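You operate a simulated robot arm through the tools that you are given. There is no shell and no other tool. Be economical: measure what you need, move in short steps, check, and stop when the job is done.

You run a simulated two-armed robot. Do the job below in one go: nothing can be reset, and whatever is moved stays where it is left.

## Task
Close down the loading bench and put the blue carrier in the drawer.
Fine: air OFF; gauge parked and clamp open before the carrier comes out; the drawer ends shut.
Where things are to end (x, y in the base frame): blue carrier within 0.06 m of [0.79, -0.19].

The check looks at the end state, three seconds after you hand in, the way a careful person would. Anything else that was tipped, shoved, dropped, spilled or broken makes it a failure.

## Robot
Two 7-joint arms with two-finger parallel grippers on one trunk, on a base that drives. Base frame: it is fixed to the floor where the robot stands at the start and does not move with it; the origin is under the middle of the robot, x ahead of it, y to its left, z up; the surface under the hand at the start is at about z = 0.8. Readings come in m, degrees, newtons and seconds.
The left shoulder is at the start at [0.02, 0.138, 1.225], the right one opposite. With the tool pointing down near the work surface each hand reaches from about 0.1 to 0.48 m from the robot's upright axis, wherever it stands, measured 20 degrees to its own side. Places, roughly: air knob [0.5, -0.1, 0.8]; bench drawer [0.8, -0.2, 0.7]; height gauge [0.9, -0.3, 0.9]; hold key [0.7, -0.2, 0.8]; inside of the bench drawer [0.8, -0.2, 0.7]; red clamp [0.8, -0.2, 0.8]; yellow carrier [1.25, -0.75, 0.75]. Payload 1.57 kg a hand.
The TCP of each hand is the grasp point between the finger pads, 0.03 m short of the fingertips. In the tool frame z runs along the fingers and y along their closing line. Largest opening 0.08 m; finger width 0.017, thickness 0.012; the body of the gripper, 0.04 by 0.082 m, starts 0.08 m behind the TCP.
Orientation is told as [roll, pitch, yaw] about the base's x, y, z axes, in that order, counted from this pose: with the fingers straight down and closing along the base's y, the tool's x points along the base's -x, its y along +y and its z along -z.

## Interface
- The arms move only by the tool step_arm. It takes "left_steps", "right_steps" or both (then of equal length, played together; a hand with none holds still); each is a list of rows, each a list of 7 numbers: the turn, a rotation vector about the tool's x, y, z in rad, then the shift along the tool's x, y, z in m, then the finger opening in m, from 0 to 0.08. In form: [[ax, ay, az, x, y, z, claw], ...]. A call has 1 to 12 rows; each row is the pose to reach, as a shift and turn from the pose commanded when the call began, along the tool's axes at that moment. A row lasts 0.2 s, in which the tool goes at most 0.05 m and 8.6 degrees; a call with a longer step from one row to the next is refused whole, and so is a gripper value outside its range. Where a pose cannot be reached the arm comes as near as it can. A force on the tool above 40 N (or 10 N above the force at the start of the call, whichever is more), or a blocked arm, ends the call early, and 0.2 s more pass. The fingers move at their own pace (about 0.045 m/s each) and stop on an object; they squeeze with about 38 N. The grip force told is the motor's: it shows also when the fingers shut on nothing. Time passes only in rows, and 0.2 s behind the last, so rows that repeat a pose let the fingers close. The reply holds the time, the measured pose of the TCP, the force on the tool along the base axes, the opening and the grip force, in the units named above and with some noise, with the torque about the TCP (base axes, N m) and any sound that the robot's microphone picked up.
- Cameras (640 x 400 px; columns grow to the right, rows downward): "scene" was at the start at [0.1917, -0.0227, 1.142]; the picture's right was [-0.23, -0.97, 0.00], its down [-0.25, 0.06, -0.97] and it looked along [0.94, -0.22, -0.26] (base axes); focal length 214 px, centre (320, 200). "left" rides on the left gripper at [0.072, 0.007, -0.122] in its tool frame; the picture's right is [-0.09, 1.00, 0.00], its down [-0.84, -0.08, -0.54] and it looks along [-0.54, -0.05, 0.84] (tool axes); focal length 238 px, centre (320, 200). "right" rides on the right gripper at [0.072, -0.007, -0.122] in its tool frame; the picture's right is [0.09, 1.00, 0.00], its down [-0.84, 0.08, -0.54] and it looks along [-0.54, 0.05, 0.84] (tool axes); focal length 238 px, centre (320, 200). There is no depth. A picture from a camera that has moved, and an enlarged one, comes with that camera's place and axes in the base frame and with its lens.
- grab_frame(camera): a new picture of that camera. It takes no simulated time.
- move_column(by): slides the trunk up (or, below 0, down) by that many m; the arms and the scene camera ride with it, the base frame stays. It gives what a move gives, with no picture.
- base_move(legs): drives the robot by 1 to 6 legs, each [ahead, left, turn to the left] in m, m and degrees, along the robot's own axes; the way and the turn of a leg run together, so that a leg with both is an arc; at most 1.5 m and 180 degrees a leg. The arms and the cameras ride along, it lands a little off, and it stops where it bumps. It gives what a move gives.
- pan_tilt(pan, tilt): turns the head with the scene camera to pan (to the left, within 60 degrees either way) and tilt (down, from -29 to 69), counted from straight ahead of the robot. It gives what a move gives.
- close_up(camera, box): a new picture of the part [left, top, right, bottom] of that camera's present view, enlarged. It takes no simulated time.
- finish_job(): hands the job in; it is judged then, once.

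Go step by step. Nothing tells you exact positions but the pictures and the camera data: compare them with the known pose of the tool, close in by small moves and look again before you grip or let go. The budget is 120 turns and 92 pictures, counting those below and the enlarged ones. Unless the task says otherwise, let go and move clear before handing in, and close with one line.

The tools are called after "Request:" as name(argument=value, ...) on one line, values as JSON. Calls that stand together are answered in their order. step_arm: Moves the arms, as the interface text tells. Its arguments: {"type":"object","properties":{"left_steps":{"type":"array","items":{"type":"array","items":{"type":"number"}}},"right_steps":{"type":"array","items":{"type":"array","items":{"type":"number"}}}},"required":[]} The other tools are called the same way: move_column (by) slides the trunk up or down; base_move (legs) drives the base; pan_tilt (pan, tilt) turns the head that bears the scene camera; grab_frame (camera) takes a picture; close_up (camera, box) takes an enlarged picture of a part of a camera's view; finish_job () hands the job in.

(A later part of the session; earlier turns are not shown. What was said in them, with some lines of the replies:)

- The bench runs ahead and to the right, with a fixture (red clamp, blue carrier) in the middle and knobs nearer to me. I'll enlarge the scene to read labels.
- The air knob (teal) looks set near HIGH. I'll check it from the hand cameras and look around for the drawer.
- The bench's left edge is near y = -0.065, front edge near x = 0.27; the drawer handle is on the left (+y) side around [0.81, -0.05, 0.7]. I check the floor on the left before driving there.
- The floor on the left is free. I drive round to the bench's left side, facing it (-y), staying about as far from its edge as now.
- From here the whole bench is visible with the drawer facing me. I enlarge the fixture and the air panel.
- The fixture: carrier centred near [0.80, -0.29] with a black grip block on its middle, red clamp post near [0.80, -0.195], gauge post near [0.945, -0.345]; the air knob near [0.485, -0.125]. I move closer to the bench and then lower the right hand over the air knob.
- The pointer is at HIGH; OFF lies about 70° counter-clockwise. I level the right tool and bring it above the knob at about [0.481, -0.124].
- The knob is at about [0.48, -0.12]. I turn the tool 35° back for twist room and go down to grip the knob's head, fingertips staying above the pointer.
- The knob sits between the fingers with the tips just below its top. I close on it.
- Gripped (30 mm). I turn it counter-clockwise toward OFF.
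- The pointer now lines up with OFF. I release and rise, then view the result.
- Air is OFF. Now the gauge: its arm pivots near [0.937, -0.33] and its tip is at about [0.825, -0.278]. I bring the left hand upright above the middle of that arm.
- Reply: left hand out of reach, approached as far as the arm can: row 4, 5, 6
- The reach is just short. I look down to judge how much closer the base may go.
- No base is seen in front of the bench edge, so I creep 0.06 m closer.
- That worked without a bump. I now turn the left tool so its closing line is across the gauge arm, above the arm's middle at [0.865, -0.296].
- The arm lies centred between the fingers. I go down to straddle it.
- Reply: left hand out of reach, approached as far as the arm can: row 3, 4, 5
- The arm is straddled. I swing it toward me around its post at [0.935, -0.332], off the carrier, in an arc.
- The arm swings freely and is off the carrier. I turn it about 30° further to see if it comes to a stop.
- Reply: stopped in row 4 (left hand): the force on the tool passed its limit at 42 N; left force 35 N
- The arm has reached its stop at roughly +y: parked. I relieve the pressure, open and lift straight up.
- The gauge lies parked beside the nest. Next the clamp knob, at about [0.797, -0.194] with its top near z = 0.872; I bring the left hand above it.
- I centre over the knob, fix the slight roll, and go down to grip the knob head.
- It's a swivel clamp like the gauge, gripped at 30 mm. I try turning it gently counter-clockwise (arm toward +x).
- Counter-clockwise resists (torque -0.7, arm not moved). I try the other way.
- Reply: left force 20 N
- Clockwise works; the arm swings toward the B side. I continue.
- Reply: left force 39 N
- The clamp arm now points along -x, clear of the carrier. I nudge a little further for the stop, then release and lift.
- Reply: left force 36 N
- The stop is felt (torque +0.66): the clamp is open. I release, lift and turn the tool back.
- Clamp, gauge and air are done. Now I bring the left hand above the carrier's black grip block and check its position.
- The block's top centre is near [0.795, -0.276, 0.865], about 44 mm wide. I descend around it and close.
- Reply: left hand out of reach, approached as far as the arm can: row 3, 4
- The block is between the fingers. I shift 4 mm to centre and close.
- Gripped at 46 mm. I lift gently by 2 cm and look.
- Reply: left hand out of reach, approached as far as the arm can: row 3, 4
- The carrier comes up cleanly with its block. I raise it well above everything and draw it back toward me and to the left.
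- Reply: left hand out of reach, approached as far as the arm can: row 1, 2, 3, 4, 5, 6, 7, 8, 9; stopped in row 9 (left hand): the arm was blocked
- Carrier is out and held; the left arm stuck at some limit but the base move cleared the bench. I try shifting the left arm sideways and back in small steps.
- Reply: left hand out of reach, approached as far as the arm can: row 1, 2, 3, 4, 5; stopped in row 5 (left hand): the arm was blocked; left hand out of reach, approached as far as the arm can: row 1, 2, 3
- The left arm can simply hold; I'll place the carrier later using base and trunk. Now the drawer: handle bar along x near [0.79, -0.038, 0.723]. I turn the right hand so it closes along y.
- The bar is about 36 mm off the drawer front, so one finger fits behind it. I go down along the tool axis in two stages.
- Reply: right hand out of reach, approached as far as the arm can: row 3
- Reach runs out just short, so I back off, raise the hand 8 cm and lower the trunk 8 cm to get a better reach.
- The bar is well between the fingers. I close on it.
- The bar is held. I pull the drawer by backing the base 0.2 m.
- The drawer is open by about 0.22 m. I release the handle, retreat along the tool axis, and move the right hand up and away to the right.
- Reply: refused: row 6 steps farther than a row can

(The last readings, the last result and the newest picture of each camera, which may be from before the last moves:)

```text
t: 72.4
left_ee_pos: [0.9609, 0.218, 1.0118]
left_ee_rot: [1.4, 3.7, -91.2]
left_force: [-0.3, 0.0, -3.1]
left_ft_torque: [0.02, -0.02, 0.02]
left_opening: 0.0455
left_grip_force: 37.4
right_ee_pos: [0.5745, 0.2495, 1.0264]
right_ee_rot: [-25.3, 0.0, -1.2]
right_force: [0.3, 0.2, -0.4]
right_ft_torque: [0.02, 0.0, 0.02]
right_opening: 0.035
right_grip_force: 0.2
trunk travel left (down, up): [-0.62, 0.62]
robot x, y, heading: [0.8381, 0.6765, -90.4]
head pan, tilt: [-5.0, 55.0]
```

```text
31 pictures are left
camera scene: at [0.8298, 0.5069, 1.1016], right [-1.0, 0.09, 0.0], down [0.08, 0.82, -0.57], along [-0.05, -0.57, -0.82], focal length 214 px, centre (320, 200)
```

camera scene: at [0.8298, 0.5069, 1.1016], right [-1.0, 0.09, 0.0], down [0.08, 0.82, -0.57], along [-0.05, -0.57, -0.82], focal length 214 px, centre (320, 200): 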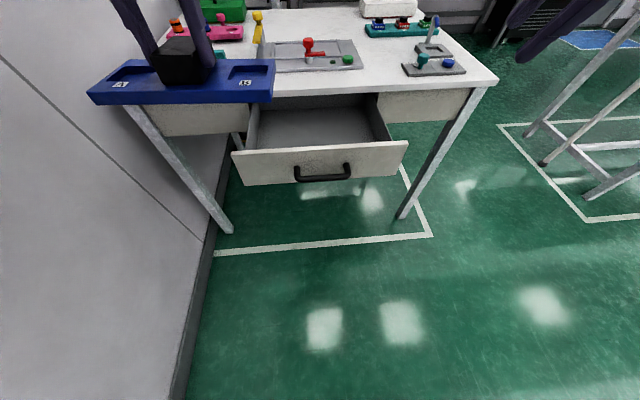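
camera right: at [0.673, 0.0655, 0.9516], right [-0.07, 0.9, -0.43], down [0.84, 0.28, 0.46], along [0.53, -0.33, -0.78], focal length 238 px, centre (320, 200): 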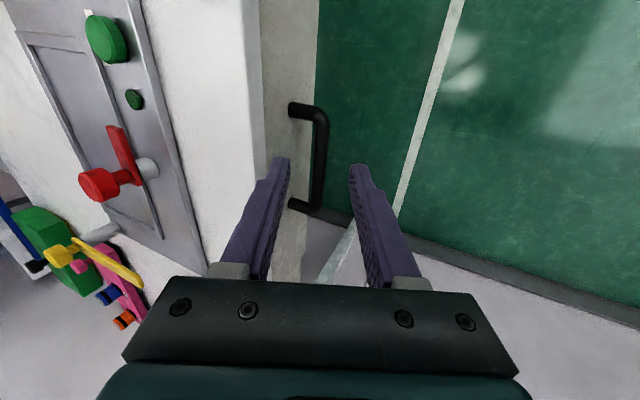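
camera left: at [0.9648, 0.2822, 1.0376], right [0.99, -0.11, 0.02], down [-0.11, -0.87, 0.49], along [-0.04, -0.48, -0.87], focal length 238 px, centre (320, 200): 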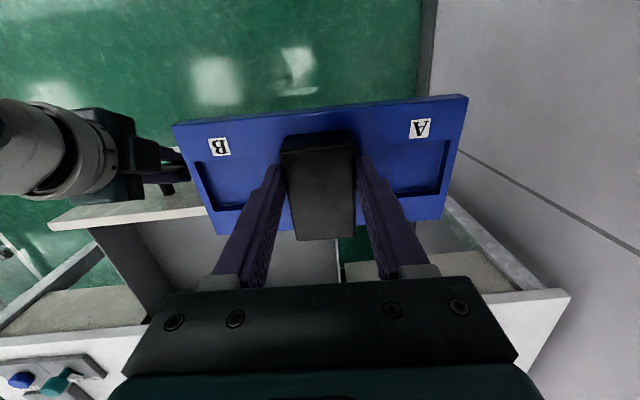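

The drawer is open and empty; inside spans about x 0.63–0.96. I drive so the carrier hangs over the drawer at about [0.79, 0.035], also pulling the right hand back.

Request:
base_move(legs=[[0, -0.171, 0], [0.178, 0, 0]])

Request:
step_arm(left_steps=[[0, -0.03, 0, 0, 0, 0, 0.03], [0.01, -0.065, 0, 0, 0, 0, 0.03], [0.02, -0.065, 0, 0, 0, 0, 0.03]], right_steps=[[0, 0, 0, 0, 0.03, -0.01, 0.035], [0, 0, 0, 0, 0.06, -0.02, 0.035], [0, 0, 0, 0, 0.09, -0.03, 0.035]])

Request:
pan_tilt(pan=15, tilt=55)

Request:
grab_frame(camera="scene")

Request:
grab_frame(camera="left")

```text
t: 74.9
left_ee_pos: [0.7871, 0.0456, 1.0105]
left_ee_rot: [1.4, 3.7, -91.1]
left_force: [0.1, 0.0, -3.3]
left_ft_torque: [0.04, 0.03, 0.0]
left_opening: 0.0453
left_grip_force: 37.8
right_ee_pos: [0.402, 0.0754, 1.0272]
right_ee_rot: [-25.3, 0.1, -1.1]
right_force: [0.0, 0.2, -0.3]
right_ft_torque: [-0.02, -0.01, -0.01]
right_opening: 0.0349
right_grip_force: 0.1
trunk travel left (down, up): [-0.62, 0.62]
robot x, y, heading: [0.6636, 0.5071, -90.2]
head pan, tilt: [-5.0, 55.0]
```

```text
t: 75.7
left_ee_pos: [0.7843, 0.0331, 1.0109]
left_ee_rot: [0.2, 0.2, -91.1]
left_force: [0.9, 0.7, -2.6]
left_ft_torque: [0.05, 0.02, 0.02]
left_opening: 0.0453
left_grip_force: 38.2
left hand out of reach, approached as far as the arm can: row 1, 2, 3
right_ee_pos: [0.4024, 0.1709, 1.0162]
right_ee_rot: [-25.4, 0.0, -1.2]
right_force: [-0.4, 0.2, -0.5]
right_ft_torque: [0.05, -0.02, -0.01]
right_opening: 0.0348
right_grip_force: 0.1
trunk travel left (down, up): [-0.62, 0.62]
robot x, y, heading: [0.664, 0.5072, -90.4]
head pan, tilt: [-5.0, 55.0]
```

```text
t: 76.5
left_ee_pos: [0.786, 0.0325, 1.0111]
left_ee_rot: [0.2, 0.1, -91.1]
left_force: [-0.4, 0.6, -1.7]
left_ft_torque: [0.02, 0.01, -0.01]
left_opening: 0.0456
left_grip_force: 37.5
right_ee_pos: [0.4009, 0.169, 1.0171]
right_ee_rot: [-25.3, 0.1, -1.1]
right_force: [0.5, -0.6, 0.2]
right_ft_torque: [0.01, -0.03, -0.02]
right_opening: 0.035
right_grip_force: 0.0
trunk travel left (down, up): [-0.62, 0.62]
robot x, y, heading: [0.6637, 0.5102, -90.3]
head pan, tilt: [15.0, 55.0]
```

```text
30 pictures are left
camera scene: at [0.6809, 0.3358, 1.1016], right [-0.97, -0.25, 0.0], down [-0.21, 0.79, -0.57], along [0.14, -0.55, -0.82], focal length 214 px, centre (320, 200)
```

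scene: 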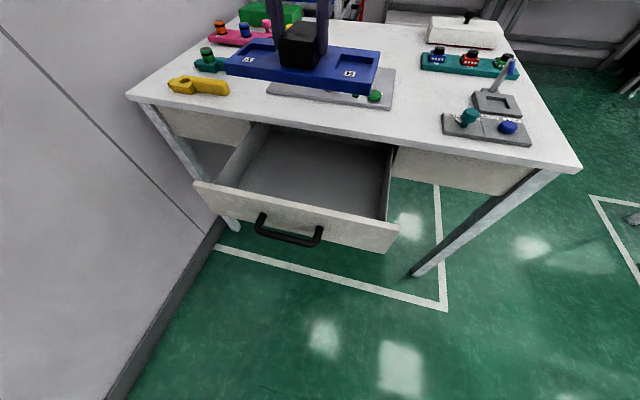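

```text
29 pictures are left
camera left: at [0.7919, 0.1037, 1.1325], right [0.99, -0.11, 0.0], down [-0.1, -0.84, 0.54], along [-0.06, -0.54, -0.84], focal length 238 px, centre (320, 200)
```

left: 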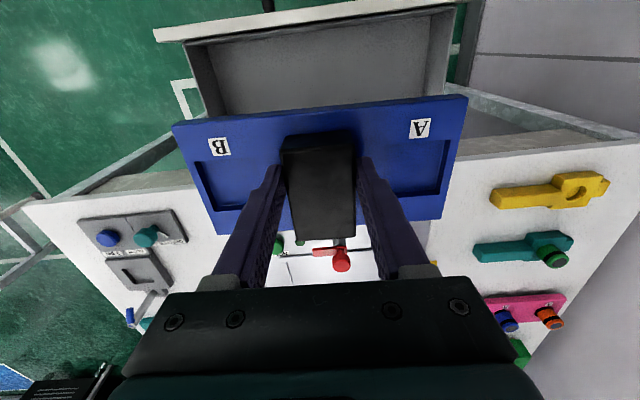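

The carrier is level and over the drawer opening. I back off 12 mm for more clearance to the bench edge and lower the trunk 0.19 m, then look.

Request:
base_move(legs=[[-0.012, 0, 0]])

Request:
move_column(by=-0.19)

Request:
grab_frame(camera="left")

Request:
grab_frame(camera="scene")

```text
t: 77.3
left_ee_pos: [0.7843, 0.044, 1.0106]
left_ee_rot: [0.2, 0.1, -91.0]
left_force: [-0.6, 0.1, -3.0]
left_ft_torque: [0.04, -0.01, -0.03]
left_opening: 0.0454
left_grip_force: 37.9
right_ee_pos: [0.4027, 0.1832, 1.0164]
right_ee_rot: [-25.4, 0.1, -1.1]
right_force: [-0.9, -0.3, 0.0]
right_ft_torque: [0.02, -0.06, 0.0]
right_opening: 0.0352
right_grip_force: 0.1
trunk travel left (down, up): [-0.62, 0.62]
robot x, y, heading: [0.6602, 0.5193, -90.3]
head pan, tilt: [15.0, 55.0]
```

```text
t: 79.4
left_ee_pos: [0.785, 0.0438, 0.8206]
left_ee_rot: [0.2, 0.0, -91.0]
left_force: [0.5, 1.0, -2.3]
left_ft_torque: [0.01, 0.0, 0.01]
left_opening: 0.0456
left_grip_force: 38.2
right_ee_pos: [0.4027, 0.1819, 0.826]
right_ee_rot: [-25.3, 0.1, -1.0]
right_force: [0.1, 0.1, -0.3]
right_ft_torque: [-0.01, 0.01, 0.02]
right_opening: 0.0352
right_grip_force: 0.1
trunk travel left (down, up): [-0.43, 0.81]
robot x, y, heading: [0.6667, 0.5169, -90.4]
head pan, tilt: [15.0, 55.0]
```

```text
28 pictures are left
camera left: at [0.7918, 0.1157, 0.9425], right [0.99, -0.11, 0.0], down [-0.1, -0.84, 0.54], along [-0.06, -0.54, -0.84], focal length 238 px, centre (320, 200)
```

left: 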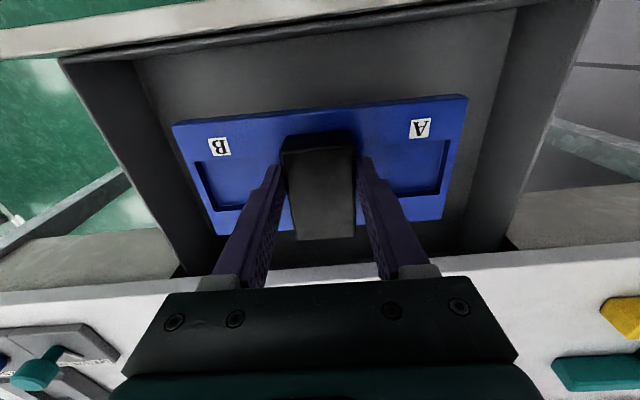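

```text
27 pictures are left
camera scene: at [0.6809, 0.3478, 0.9117], right [-0.97, -0.25, 0.0], down [-0.21, 0.79, -0.57], along [0.15, -0.55, -0.82], focal length 214 px, centre (320, 200)
```

scene: 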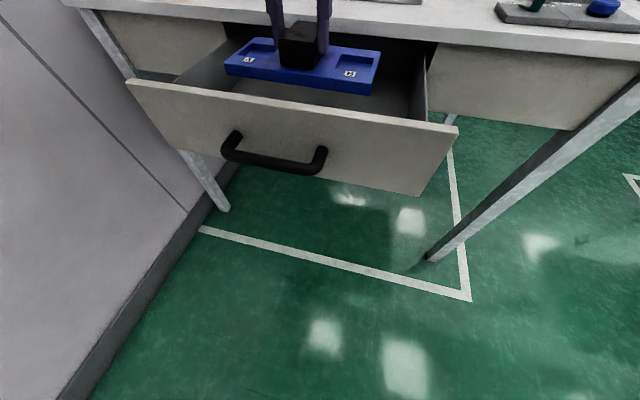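

The carrier fits well inside the drawer walls. I lower further in smaller steps, watching the force.

Request:
move_column(by=-0.05)

Request:
move_column(by=-0.012)

Request:
close_up(camera="scene", box=[180, 0, 470, 180])

```text
t: 80.3
left_ee_pos: [0.7853, 0.0451, 0.7713]
left_ee_rot: [0.3, 0.1, -91.1]
left_force: [0.3, 0.0, -3.9]
left_ft_torque: [0.06, -0.01, -0.01]
left_opening: 0.0453
left_grip_force: 38.7
right_ee_pos: [0.4026, 0.1814, 0.7769]
right_ee_rot: [-25.3, 0.2, -1.1]
right_force: [0.2, -0.3, 0.1]
right_ft_torque: [0.0, 0.03, 0.0]
right_opening: 0.0352
right_grip_force: 0.0
trunk travel left (down, up): [-0.38, 0.86]
robot x, y, heading: [0.662, 0.5169, -90.0]
head pan, tilt: [15.0, 55.0]
```

```text
t: 80.9
left_ee_pos: [0.7854, 0.0432, 0.7579]
left_ee_rot: [0.1, 0.2, -91.1]
left_force: [0.2, -0.1, -2.9]
left_ft_torque: [0.07, 0.0, 0.0]
left_opening: 0.0454
left_grip_force: 38.1
right_ee_pos: [0.4029, 0.1816, 0.7645]
right_ee_rot: [-25.3, 0.1, -1.1]
right_force: [-0.1, 0.2, -0.3]
right_ft_torque: [0.02, 0.02, 0.0]
right_opening: 0.0349
right_grip_force: 0.1
trunk travel left (down, up): [-0.368, 0.872]
robot x, y, heading: [0.6654, 0.5195, -90.3]
head pan, tilt: [15.0, 55.0]
```

```text
2.21 times, centred on (325, 90) of scene
camera zoom: at [0.6809, 0.3478, 0.8496], right [-0.97, -0.25, 0.0], down [-0.21, 0.79, -0.57], along [0.15, -0.55, -0.82], focal length 473 px, centre (309, 443)
```

zoom: 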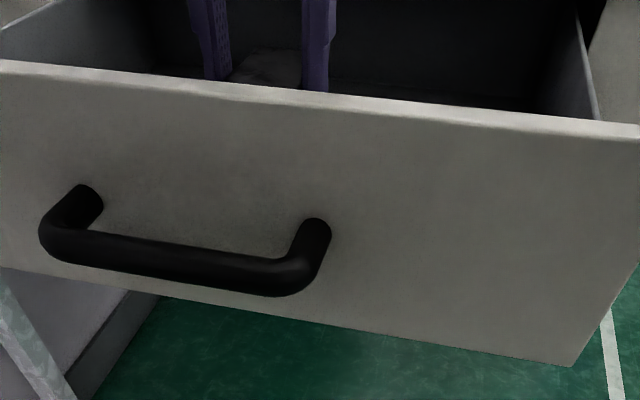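

Request:
move_column(by=-0.006)

Request:
move_column(by=-0.006)

Request:
close_up(camera="left", box=[120, 30, 560, 280])

```text
t: 81.5
left_ee_pos: [0.7846, 0.0454, 0.7533]
left_ee_rot: [0.2, 0.1, -91.2]
left_force: [0.7, -0.3, -4.4]
left_ft_torque: [0.01, 0.0, -0.03]
left_opening: 0.0454
left_grip_force: 37.7
right_ee_pos: [0.4013, 0.1829, 0.7574]
right_ee_rot: [-25.3, 0.1, -1.0]
right_force: [-0.8, 0.2, -0.3]
right_ft_torque: [-0.03, 0.0, -0.02]
right_opening: 0.0349
right_grip_force: 0.1
trunk travel left (down, up): [-0.362, 0.878]
robot x, y, heading: [0.6595, 0.5169, -90.3]
head pan, tilt: [15.0, 55.0]
```

```text
t: 82.0
left_ee_pos: [0.7857, 0.0443, 0.7458]
left_ee_rot: [0.1, 0.1, -91.1]
left_force: [-0.2, 0.6, -2.9]
left_ft_torque: [0.08, 0.0, -0.02]
left_opening: 0.0456
left_grip_force: 37.7
right_ee_pos: [0.4018, 0.1817, 0.7521]
right_ee_rot: [-25.3, 0.1, -1.1]
right_force: [0.0, -0.6, 0.5]
right_ft_torque: [0.01, 0.02, -0.01]
right_opening: 0.0352
right_grip_force: 0.1
trunk travel left (down, up): [-0.356, 0.884]
robot x, y, heading: [0.6644, 0.5197, -90.4]
head pan, tilt: [15.0, 55.0]
```

```text
1.45 times, centred on (340, 155) of left
camera zoom: at [0.7918, 0.1158, 0.8685], right [0.99, -0.11, 0.0], down [-0.1, -0.84, 0.54], along [-0.06, -0.54, -0.84], focal length 347 px, centre (291, 266)
```

zoom: 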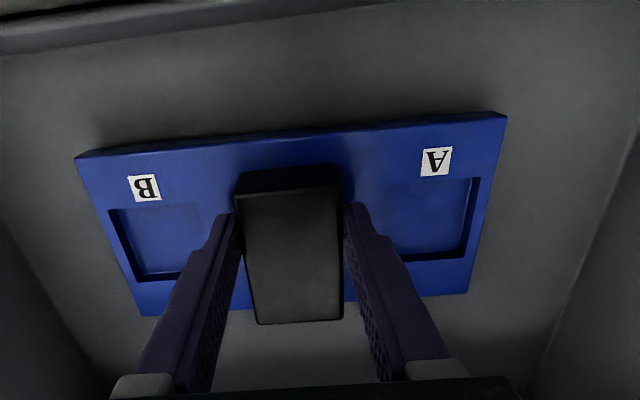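

Still hanging, close to the floor. I continue in 4 mm steps.

Request:
move_column(by=-0.004)

Request:
move_column(by=-0.004)

```text
t: 82.5
left_ee_pos: [0.7848, 0.0452, 0.7428]
left_ee_rot: [0.2, 0.1, -91.1]
left_force: [-0.2, 0.9, -2.9]
left_ft_torque: [0.01, 0.04, -0.02]
left_opening: 0.0453
left_grip_force: 37.9
right_ee_pos: [0.4016, 0.1812, 0.7474]
right_ee_rot: [-25.4, 0.1, -1.1]
right_force: [-1.0, 0.1, 0.1]
right_ft_torque: [0.0, 0.0, 0.0]
right_opening: 0.035
right_grip_force: 0.0
trunk travel left (down, up): [-0.352, 0.888]
robot x, y, heading: [0.6614, 0.516, -90.3]
head pan, tilt: [15.0, 55.0]
```

```text
t: 83.1
left_ee_pos: [0.7852, 0.0443, 0.7397]
left_ee_rot: [0.3, 0.0, -91.1]
left_force: [0.9, 0.0, 1.5]
left_ft_torque: [-0.2, 0.33, 0.06]
left_opening: 0.0456
left_grip_force: 37.8
right_ee_pos: [0.4028, 0.1815, 0.7444]
right_ee_rot: [-25.3, 0.1, -1.1]
right_force: [0.3, 0.1, 0.0]
right_ft_torque: [-0.01, 0.03, -0.04]
right_opening: 0.035
right_grip_force: 0.1
trunk travel left (down, up): [-0.348, 0.892]
robot x, y, heading: [0.6618, 0.5187, -90.0]
head pan, tilt: [15.0, 55.0]
```

The carrier touches the floor. I open the fingers and raise the trunk straight up.

Request:
step_arm(left_steps=[[0, 0, 0, 0, 0, 0, 0.06], [0, 0, 0, 0, 0, 0, 0.07], [0, 0, 0, 0, 0, 0, 0.07]])

Request:
move_column(by=0.06)

Request:
move_column(by=0.15)

Request:
grab_frame(camera="left")

Request:
grab_frame(camera="scene")

```text
t: 83.9
left_ee_pos: [0.7838, 0.0445, 0.7391]
left_ee_rot: [0.2, 0.1, -91.2]
left_force: [-0.2, -0.9, -0.8]
left_ft_torque: [-0.04, 0.01, -0.02]
left_opening: 0.07
left_grip_force: 0.1
right_ee_pos: [0.4027, 0.1822, 0.7442]
right_ee_rot: [-25.3, 0.1, -1.1]
right_force: [-0.5, 0.6, -0.3]
right_ft_torque: [0.01, 0.0, 0.03]
right_opening: 0.035
right_grip_force: 0.0
trunk travel left (down, up): [-0.348, 0.892]
robot x, y, heading: [0.6641, 0.5168, -90.0]
head pan, tilt: [15.0, 55.0]
```

```text
t: 84.9
left_ee_pos: [0.7836, 0.0439, 0.7987]
left_ee_rot: [0.3, 0.1, -91.0]
left_force: [0.8, -0.2, 0.3]
left_ft_torque: [-0.01, -0.01, 0.0]
left_opening: 0.07
left_grip_force: 0.1
right_ee_pos: [0.4023, 0.181, 0.8031]
right_ee_rot: [-25.3, 0.1, -1.1]
right_force: [0.0, 0.5, -0.9]
right_ft_torque: [-0.01, 0.01, 0.06]
right_opening: 0.0348
right_grip_force: 0.1
trunk travel left (down, up): [-0.408, 0.832]
robot x, y, heading: [0.6614, 0.5165, -90.5]
head pan, tilt: [15.0, 55.0]
```

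```text
t: 86.6
left_ee_pos: [0.786, 0.0437, 0.9482]
left_ee_rot: [0.2, 0.1, -91.1]
left_force: [-0.2, -0.3, -0.6]
left_ft_torque: [0.0, 0.01, -0.02]
left_opening: 0.0699
left_grip_force: 0.0
right_ee_pos: [0.403, 0.1818, 0.954]
right_ee_rot: [-25.3, 0.1, -1.1]
right_force: [0.3, -0.2, 0.1]
right_ft_torque: [-0.04, 0.03, 0.02]
right_opening: 0.0349
right_grip_force: 0.0
trunk travel left (down, up): [-0.558, 0.682]
robot x, y, heading: [0.6623, 0.5187, -90.3]
head pan, tilt: [15.0, 55.0]
```

```text
24 pictures are left
camera left: at [0.7919, 0.1156, 1.0706], right [0.99, -0.11, 0.0], down [-0.1, -0.84, 0.54], along [-0.06, -0.54, -0.84], focal length 238 px, centre (320, 200)
```

left: 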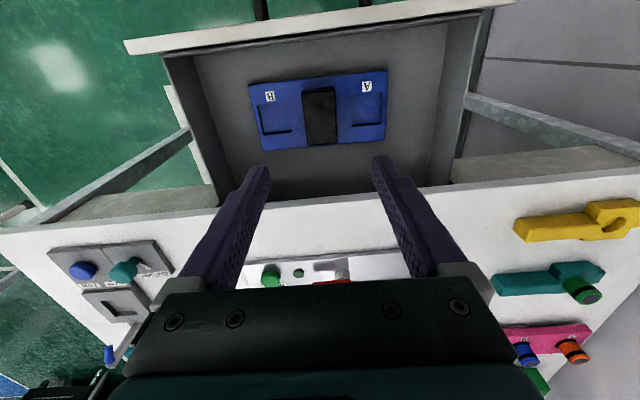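

```text
23 pictures are left
camera scene: at [0.6811, 0.3476, 1.0396], right [-0.97, -0.25, 0.0], down [-0.21, 0.79, -0.57], along [0.15, -0.55, -0.82], focal length 214 px, centre (320, 200)
```

scene: 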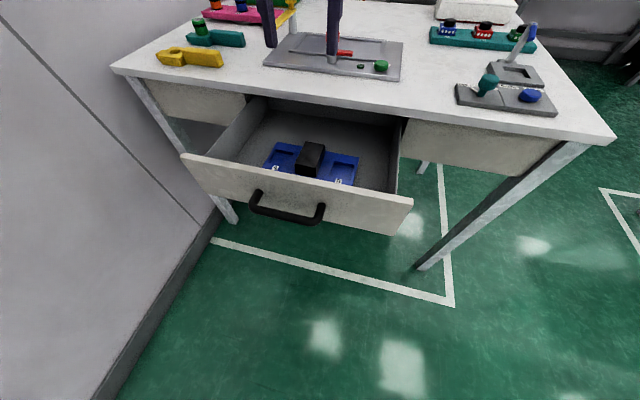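

The carrier rests flat in the drawer at about [0.785, 0.037], i.e. y ≈ -0.18 once shut. I go back to the earlier position for the handle.

Request:
base_move(legs=[[-0.16, 0, 0], [0, 0.171, 0]])

Request:
move_column(by=-0.038)

```text
t: 89.1
left_ee_pos: [0.9458, 0.1998, 0.9488]
left_ee_rot: [0.3, 0.1, -91.5]
left_force: [0.1, -1.2, -0.5]
left_ft_torque: [0.01, 0.01, 0.01]
left_opening: 0.07
left_grip_force: 0.0
right_ee_pos: [0.5661, 0.3401, 0.953]
right_ee_rot: [-25.3, 0.0, -1.5]
right_force: [0.5, 0.1, 0.7]
right_ft_torque: [-0.01, 0.01, -0.03]
right_opening: 0.0349
right_grip_force: 0.2
trunk travel left (down, up): [-0.558, 0.682]
robot x, y, heading: [0.8262, 0.6759, -90.6]
head pan, tilt: [15.0, 55.0]
```

```text
t: 89.9
left_ee_pos: [0.9467, 0.2005, 0.9099]
left_ee_rot: [0.2, 0.2, -91.5]
left_force: [0.2, 0.7, -0.1]
left_ft_torque: [-0.04, 0.02, 0.0]
left_opening: 0.0699
left_grip_force: 0.1
right_ee_pos: [0.5651, 0.3385, 0.9158]
right_ee_rot: [-25.3, 0.1, -1.5]
right_force: [0.1, 0.3, -0.7]
right_ft_torque: [-0.01, 0.01, -0.02]
right_opening: 0.0349
right_grip_force: 0.1
trunk travel left (down, up): [-0.52, 0.72]
robot x, y, heading: [0.8305, 0.6786, -90.5]
head pan, tilt: [15.0, 55.0]
```

Request:
step_arm(right_steps=[[0, 0, 0, -0.033, -0.008, 0.016, 0.03], [0, 0, 0, -0.066, -0.016, 0.032, 0.03], [0, 0, 0, -0.1, -0.024, 0.048, 0.03], [0, 0, 0, -0.133, -0.032, 0.064, 0.03], [0, 0, 0, -0.166, -0.04, 0.08, 0.03], [0, 0, 0, -0.199, -0.0473, 0.0951, 0.03]])

Request:
close_up(camera="right", box=[220, 70, 420, 230])

```text
t: 91.3
left_ee_pos: [0.9481, 0.1995, 0.9116]
left_ee_rot: [0.3, 0.1, -91.6]
left_force: [0.1, -0.2, 0.4]
left_ft_torque: [0.03, -0.04, 0.0]
left_opening: 0.0702
left_grip_force: 0.1
right_ee_pos: [0.764, 0.2501, 0.8524]
right_ee_rot: [-25.4, 0.1, -1.5]
right_force: [-0.5, -0.8, 0.7]
right_ft_torque: [0.0, 0.0, -0.03]
right_opening: 0.0301
right_grip_force: 0.1
trunk travel left (down, up): [-0.52, 0.72]
robot x, y, heading: [0.8244, 0.6746, -90.5]
head pan, tilt: [15.0, 55.0]
```

```text
2.50 times, centred on (320, 150) of right
camera zoom: at [0.6929, 0.2999, 0.9657], right [-0.07, 0.9, -0.43], down [0.84, 0.28, 0.46], along [0.53, -0.33, -0.78], focal length 596 px, centre (320, 325)
```

zoom: 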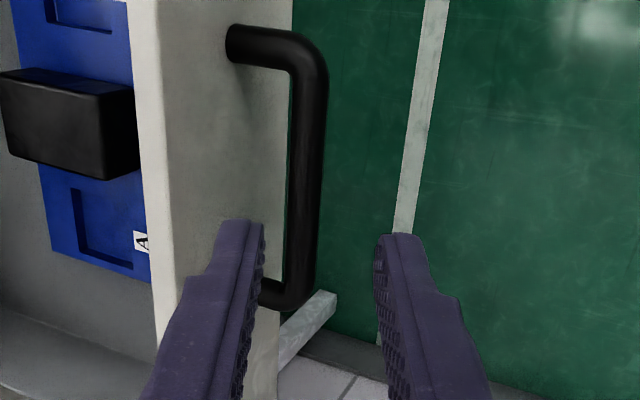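

The view matches the earlier approach. I repeat it and grip the bar.

Request:
step_arm(right_steps=[[0, 0, 0, 0, -0.0065, 0.03, 0.03], [0, 0, 0, 0, -0.0065, 0.065, 0.03], [0, 0, 0, 0, -0.0065, 0.1, 0.03], [0, 0, 0, 0, -0.0065, 0.117, 0.03], [0, 0, 0, 0, -0.0065, 0.132, 0.03], [0, 0, 0, 0, -0.0065, 0.132, 0.005], [0, 0, 0, 0, -0.0065, 0.132, 0.005], [0, 0, 0, 0, -0.0065, 0.132, 0.005]])

Request:
close_up(camera="right", box=[220, 70, 420, 230])

```text
t: 93.1
left_ee_pos: [0.9479, 0.2, 0.9108]
left_ee_rot: [0.3, 0.2, -91.5]
left_force: [-1.1, -0.2, 0.3]
left_ft_torque: [0.01, 0.02, 0.02]
left_opening: 0.0702
left_grip_force: 0.1
right_ee_pos: [0.7641, 0.1889, 0.735]
right_ee_rot: [-25.2, 0.2, -1.4]
right_force: [0.0, -0.2, -3.3]
right_ft_torque: [-0.03, -0.27, 0.59]
right_opening: 0.0156
right_grip_force: 31.5
trunk travel left (down, up): [-0.52, 0.72]
robot x, y, heading: [0.8307, 0.6766, -91.1]
head pan, tilt: [15.0, 55.0]
```

```text
2.50 times, centred on (320, 150) of right
camera zoom: at [0.692, 0.2374, 0.8482], right [-0.07, 0.9, -0.43], down [0.84, 0.28, 0.46], along [0.53, -0.33, -0.78], focal length 596 px, centre (320, 325)
```

zoom: 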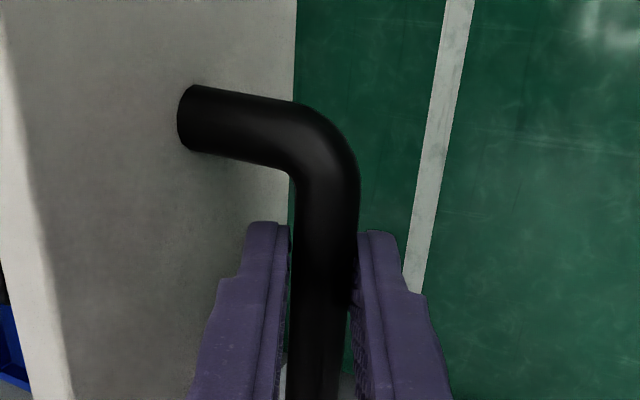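

Gripped. I push the drawer shut with the base, the last bit slowly.

Request:
base_move(legs=[[0.12, 0, 0], [0.09, 0, 0]])

Request:
base_move(legs=[[0.012, 0, 0]])

Request:
grab_frame(camera="scene")

```text
t: 95.0
left_ee_pos: [0.9465, -0.0109, 0.9114]
left_ee_rot: [0.3, 0.1, -91.2]
left_force: [-0.7, -0.1, -0.2]
left_ft_torque: [-0.02, 0.02, 0.0]
left_opening: 0.0699
left_grip_force: 0.0
right_ee_pos: [0.7629, -0.0228, 0.7344]
right_ee_rot: [-25.3, 0.1, -1.3]
right_force: [2.8, -0.6, -3.4]
right_ft_torque: [0.06, -0.13, 0.3]
right_opening: 0.0158
right_grip_force: 31.1
trunk travel left (down, up): [-0.52, 0.72]
robot x, y, heading: [0.8229, 0.4643, -90.4]
head pan, tilt: [15.0, 55.0]
```

```text
t: 95.8
left_ee_pos: [0.9465, -0.0211, 0.9085]
left_ee_rot: [0.2, 0.3, -91.3]
left_force: [-1.2, -0.5, -1.0]
left_ft_torque: [0.0, 0.0, 0.0]
left_opening: 0.0702
left_grip_force: 0.0
right_ee_pos: [0.7619, -0.0307, 0.7335]
right_ee_rot: [-25.0, -0.1, -1.2]
right_force: [2.1, 22.6, 19.9]
right_ft_torque: [0.24, 0.29, 0.19]
right_opening: 0.0157
right_grip_force: 31.3
trunk travel left (down, up): [-0.52, 0.72]
robot x, y, heading: [0.8272, 0.452, -90.6]
head pan, tilt: [15.0, 55.0]
```

```text
20 pictures are left
camera scene: at [0.8434, 0.2834, 1.0013], right [-0.97, -0.25, 0.0], down [-0.21, 0.8, -0.57], along [0.14, -0.55, -0.82], focal length 214 px, centre (320, 200)
```

scene: 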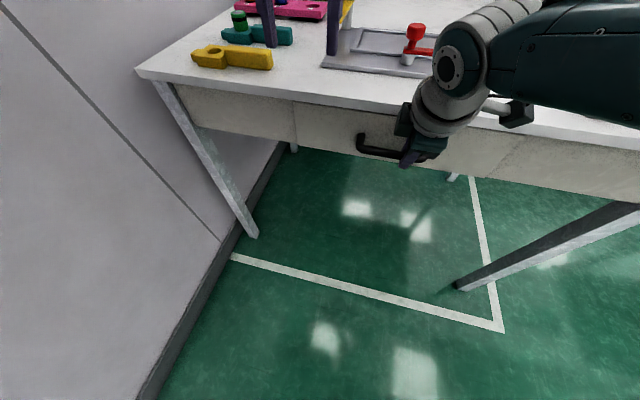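

The drawer is against its stop at the starting position. I release the bar, retreat along the tool axis, and check everything.

Request:
step_arm(right_steps=[[0, 0, 0, 0, 0, 0, 0.025], [0, 0, 0, 0, 0.001, 0, 0.032], [0, 0, 0, 0, 0.002, -0.03, 0.032], [0, 0, 0, 0, 0.002, -0.07, 0.032], [0, 0, 0, 0, 0.002, -0.115, 0.032], [0, 0, 0, 0.035, 0.002, -0.14, 0.032], [0, 0, 0, 0.075, 0.002, -0.16, 0.032], [0, 0, 0, 0.115, 0.002, -0.18, 0.032]])

Request:
base_move(legs=[[-0.2, 0, 0]])

Request:
pan_tilt(pan=0, tilt=40)

Request:
grab_frame(camera="scene")

```text
t: 97.6
left_ee_pos: [0.9461, -0.0217, 0.9101]
left_ee_rot: [0.2, 0.2, -91.2]
left_force: [0.6, 0.9, -0.3]
left_ft_torque: [0.03, 0.0, -0.02]
left_opening: 0.0699
left_grip_force: 0.1
right_ee_pos: [0.6506, 0.047, 0.897]
right_ee_rot: [-25.2, 0.1, -1.2]
right_force: [0.3, 0.7, -0.6]
right_ft_torque: [0.03, 0.01, 0.01]
right_opening: 0.0318
right_grip_force: 0.2
trunk travel left (down, up): [-0.52, 0.72]
robot x, y, heading: [0.823, 0.4524, -90.5]
head pan, tilt: [15.0, 55.0]
```

```text
t: 99.2
left_ee_pos: [0.9467, 0.177, 0.9104]
left_ee_rot: [0.3, 0.1, -91.3]
left_force: [0.2, -0.1, 0.2]
left_ft_torque: [0.0, -0.02, -0.02]
left_opening: 0.0701
left_grip_force: 0.0
right_ee_pos: [0.6535, 0.2469, 0.8968]
right_ee_rot: [-25.4, 0.0, -1.3]
right_force: [0.0, -0.9, -1.6]
right_ft_torque: [0.03, -0.02, -0.01]
right_opening: 0.0321
right_grip_force: 0.0
trunk travel left (down, up): [-0.52, 0.72]
robot x, y, heading: [0.8269, 0.6512, -90.5]
head pan, tilt: [15.0, 55.0]
```

```text
t: 100.0
left_ee_pos: [0.9487, 0.1768, 0.9103]
left_ee_rot: [0.2, 0.2, -91.4]
left_force: [0.4, -0.5, -0.5]
left_ft_torque: [0.0, -0.02, 0.0]
left_opening: 0.07
left_grip_force: 0.1
right_ee_pos: [0.653, 0.2468, 0.8966]
right_ee_rot: [-25.3, 0.0, -1.2]
right_force: [-0.2, 0.3, -0.7]
right_ft_torque: [-0.04, 0.02, 0.01]
right_opening: 0.032
right_grip_force: 0.0
trunk travel left (down, up): [-0.52, 0.72]
robot x, y, heading: [0.8248, 0.6557, -90.4]
head pan, tilt: [0.0, 40.0]
```

```text
19 pictures are left
camera scene: at [0.8262, 0.4655, 1.0223], right [-1.0, 0.01, 0.0], down [0.01, 0.64, -0.77], along [-0.01, -0.77, -0.64], focal length 214 px, centre (320, 200)
```

scene: 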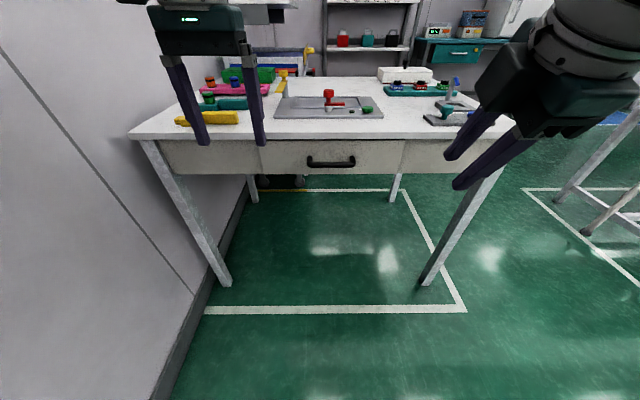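

Request:
close_up(camera="scene", box=[240, 60, 500, 190])

```text
2.46 times, centred on (370, 125) of scene
camera zoom: at [0.8262, 0.4655, 1.0223], right [-1.0, 0.01, 0.0], down [0.01, 0.64, -0.77], along [-0.01, -0.77, -0.64], focal length 528 px, centre (197, 385)
```

zoom: 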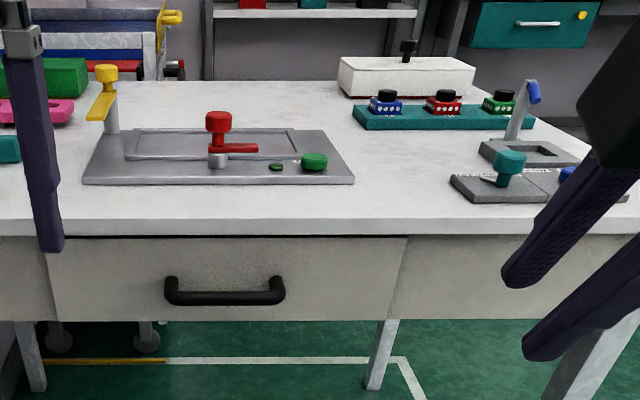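

The drawer is flush and shut with the carrier inside, the gauge is parked, the clamp is open, air points to OFF, and nothing else has moved. I hand in.

Request:
finish_job()

```text
The job is handed in.
```

The bench is closed down: air is OFF, the gauge was parked and the clamp opened before the carrier came out. The blue carrier is in the shut drawer at about [0.785, -0.18], within 0.06 m of the target by my camera estimate.
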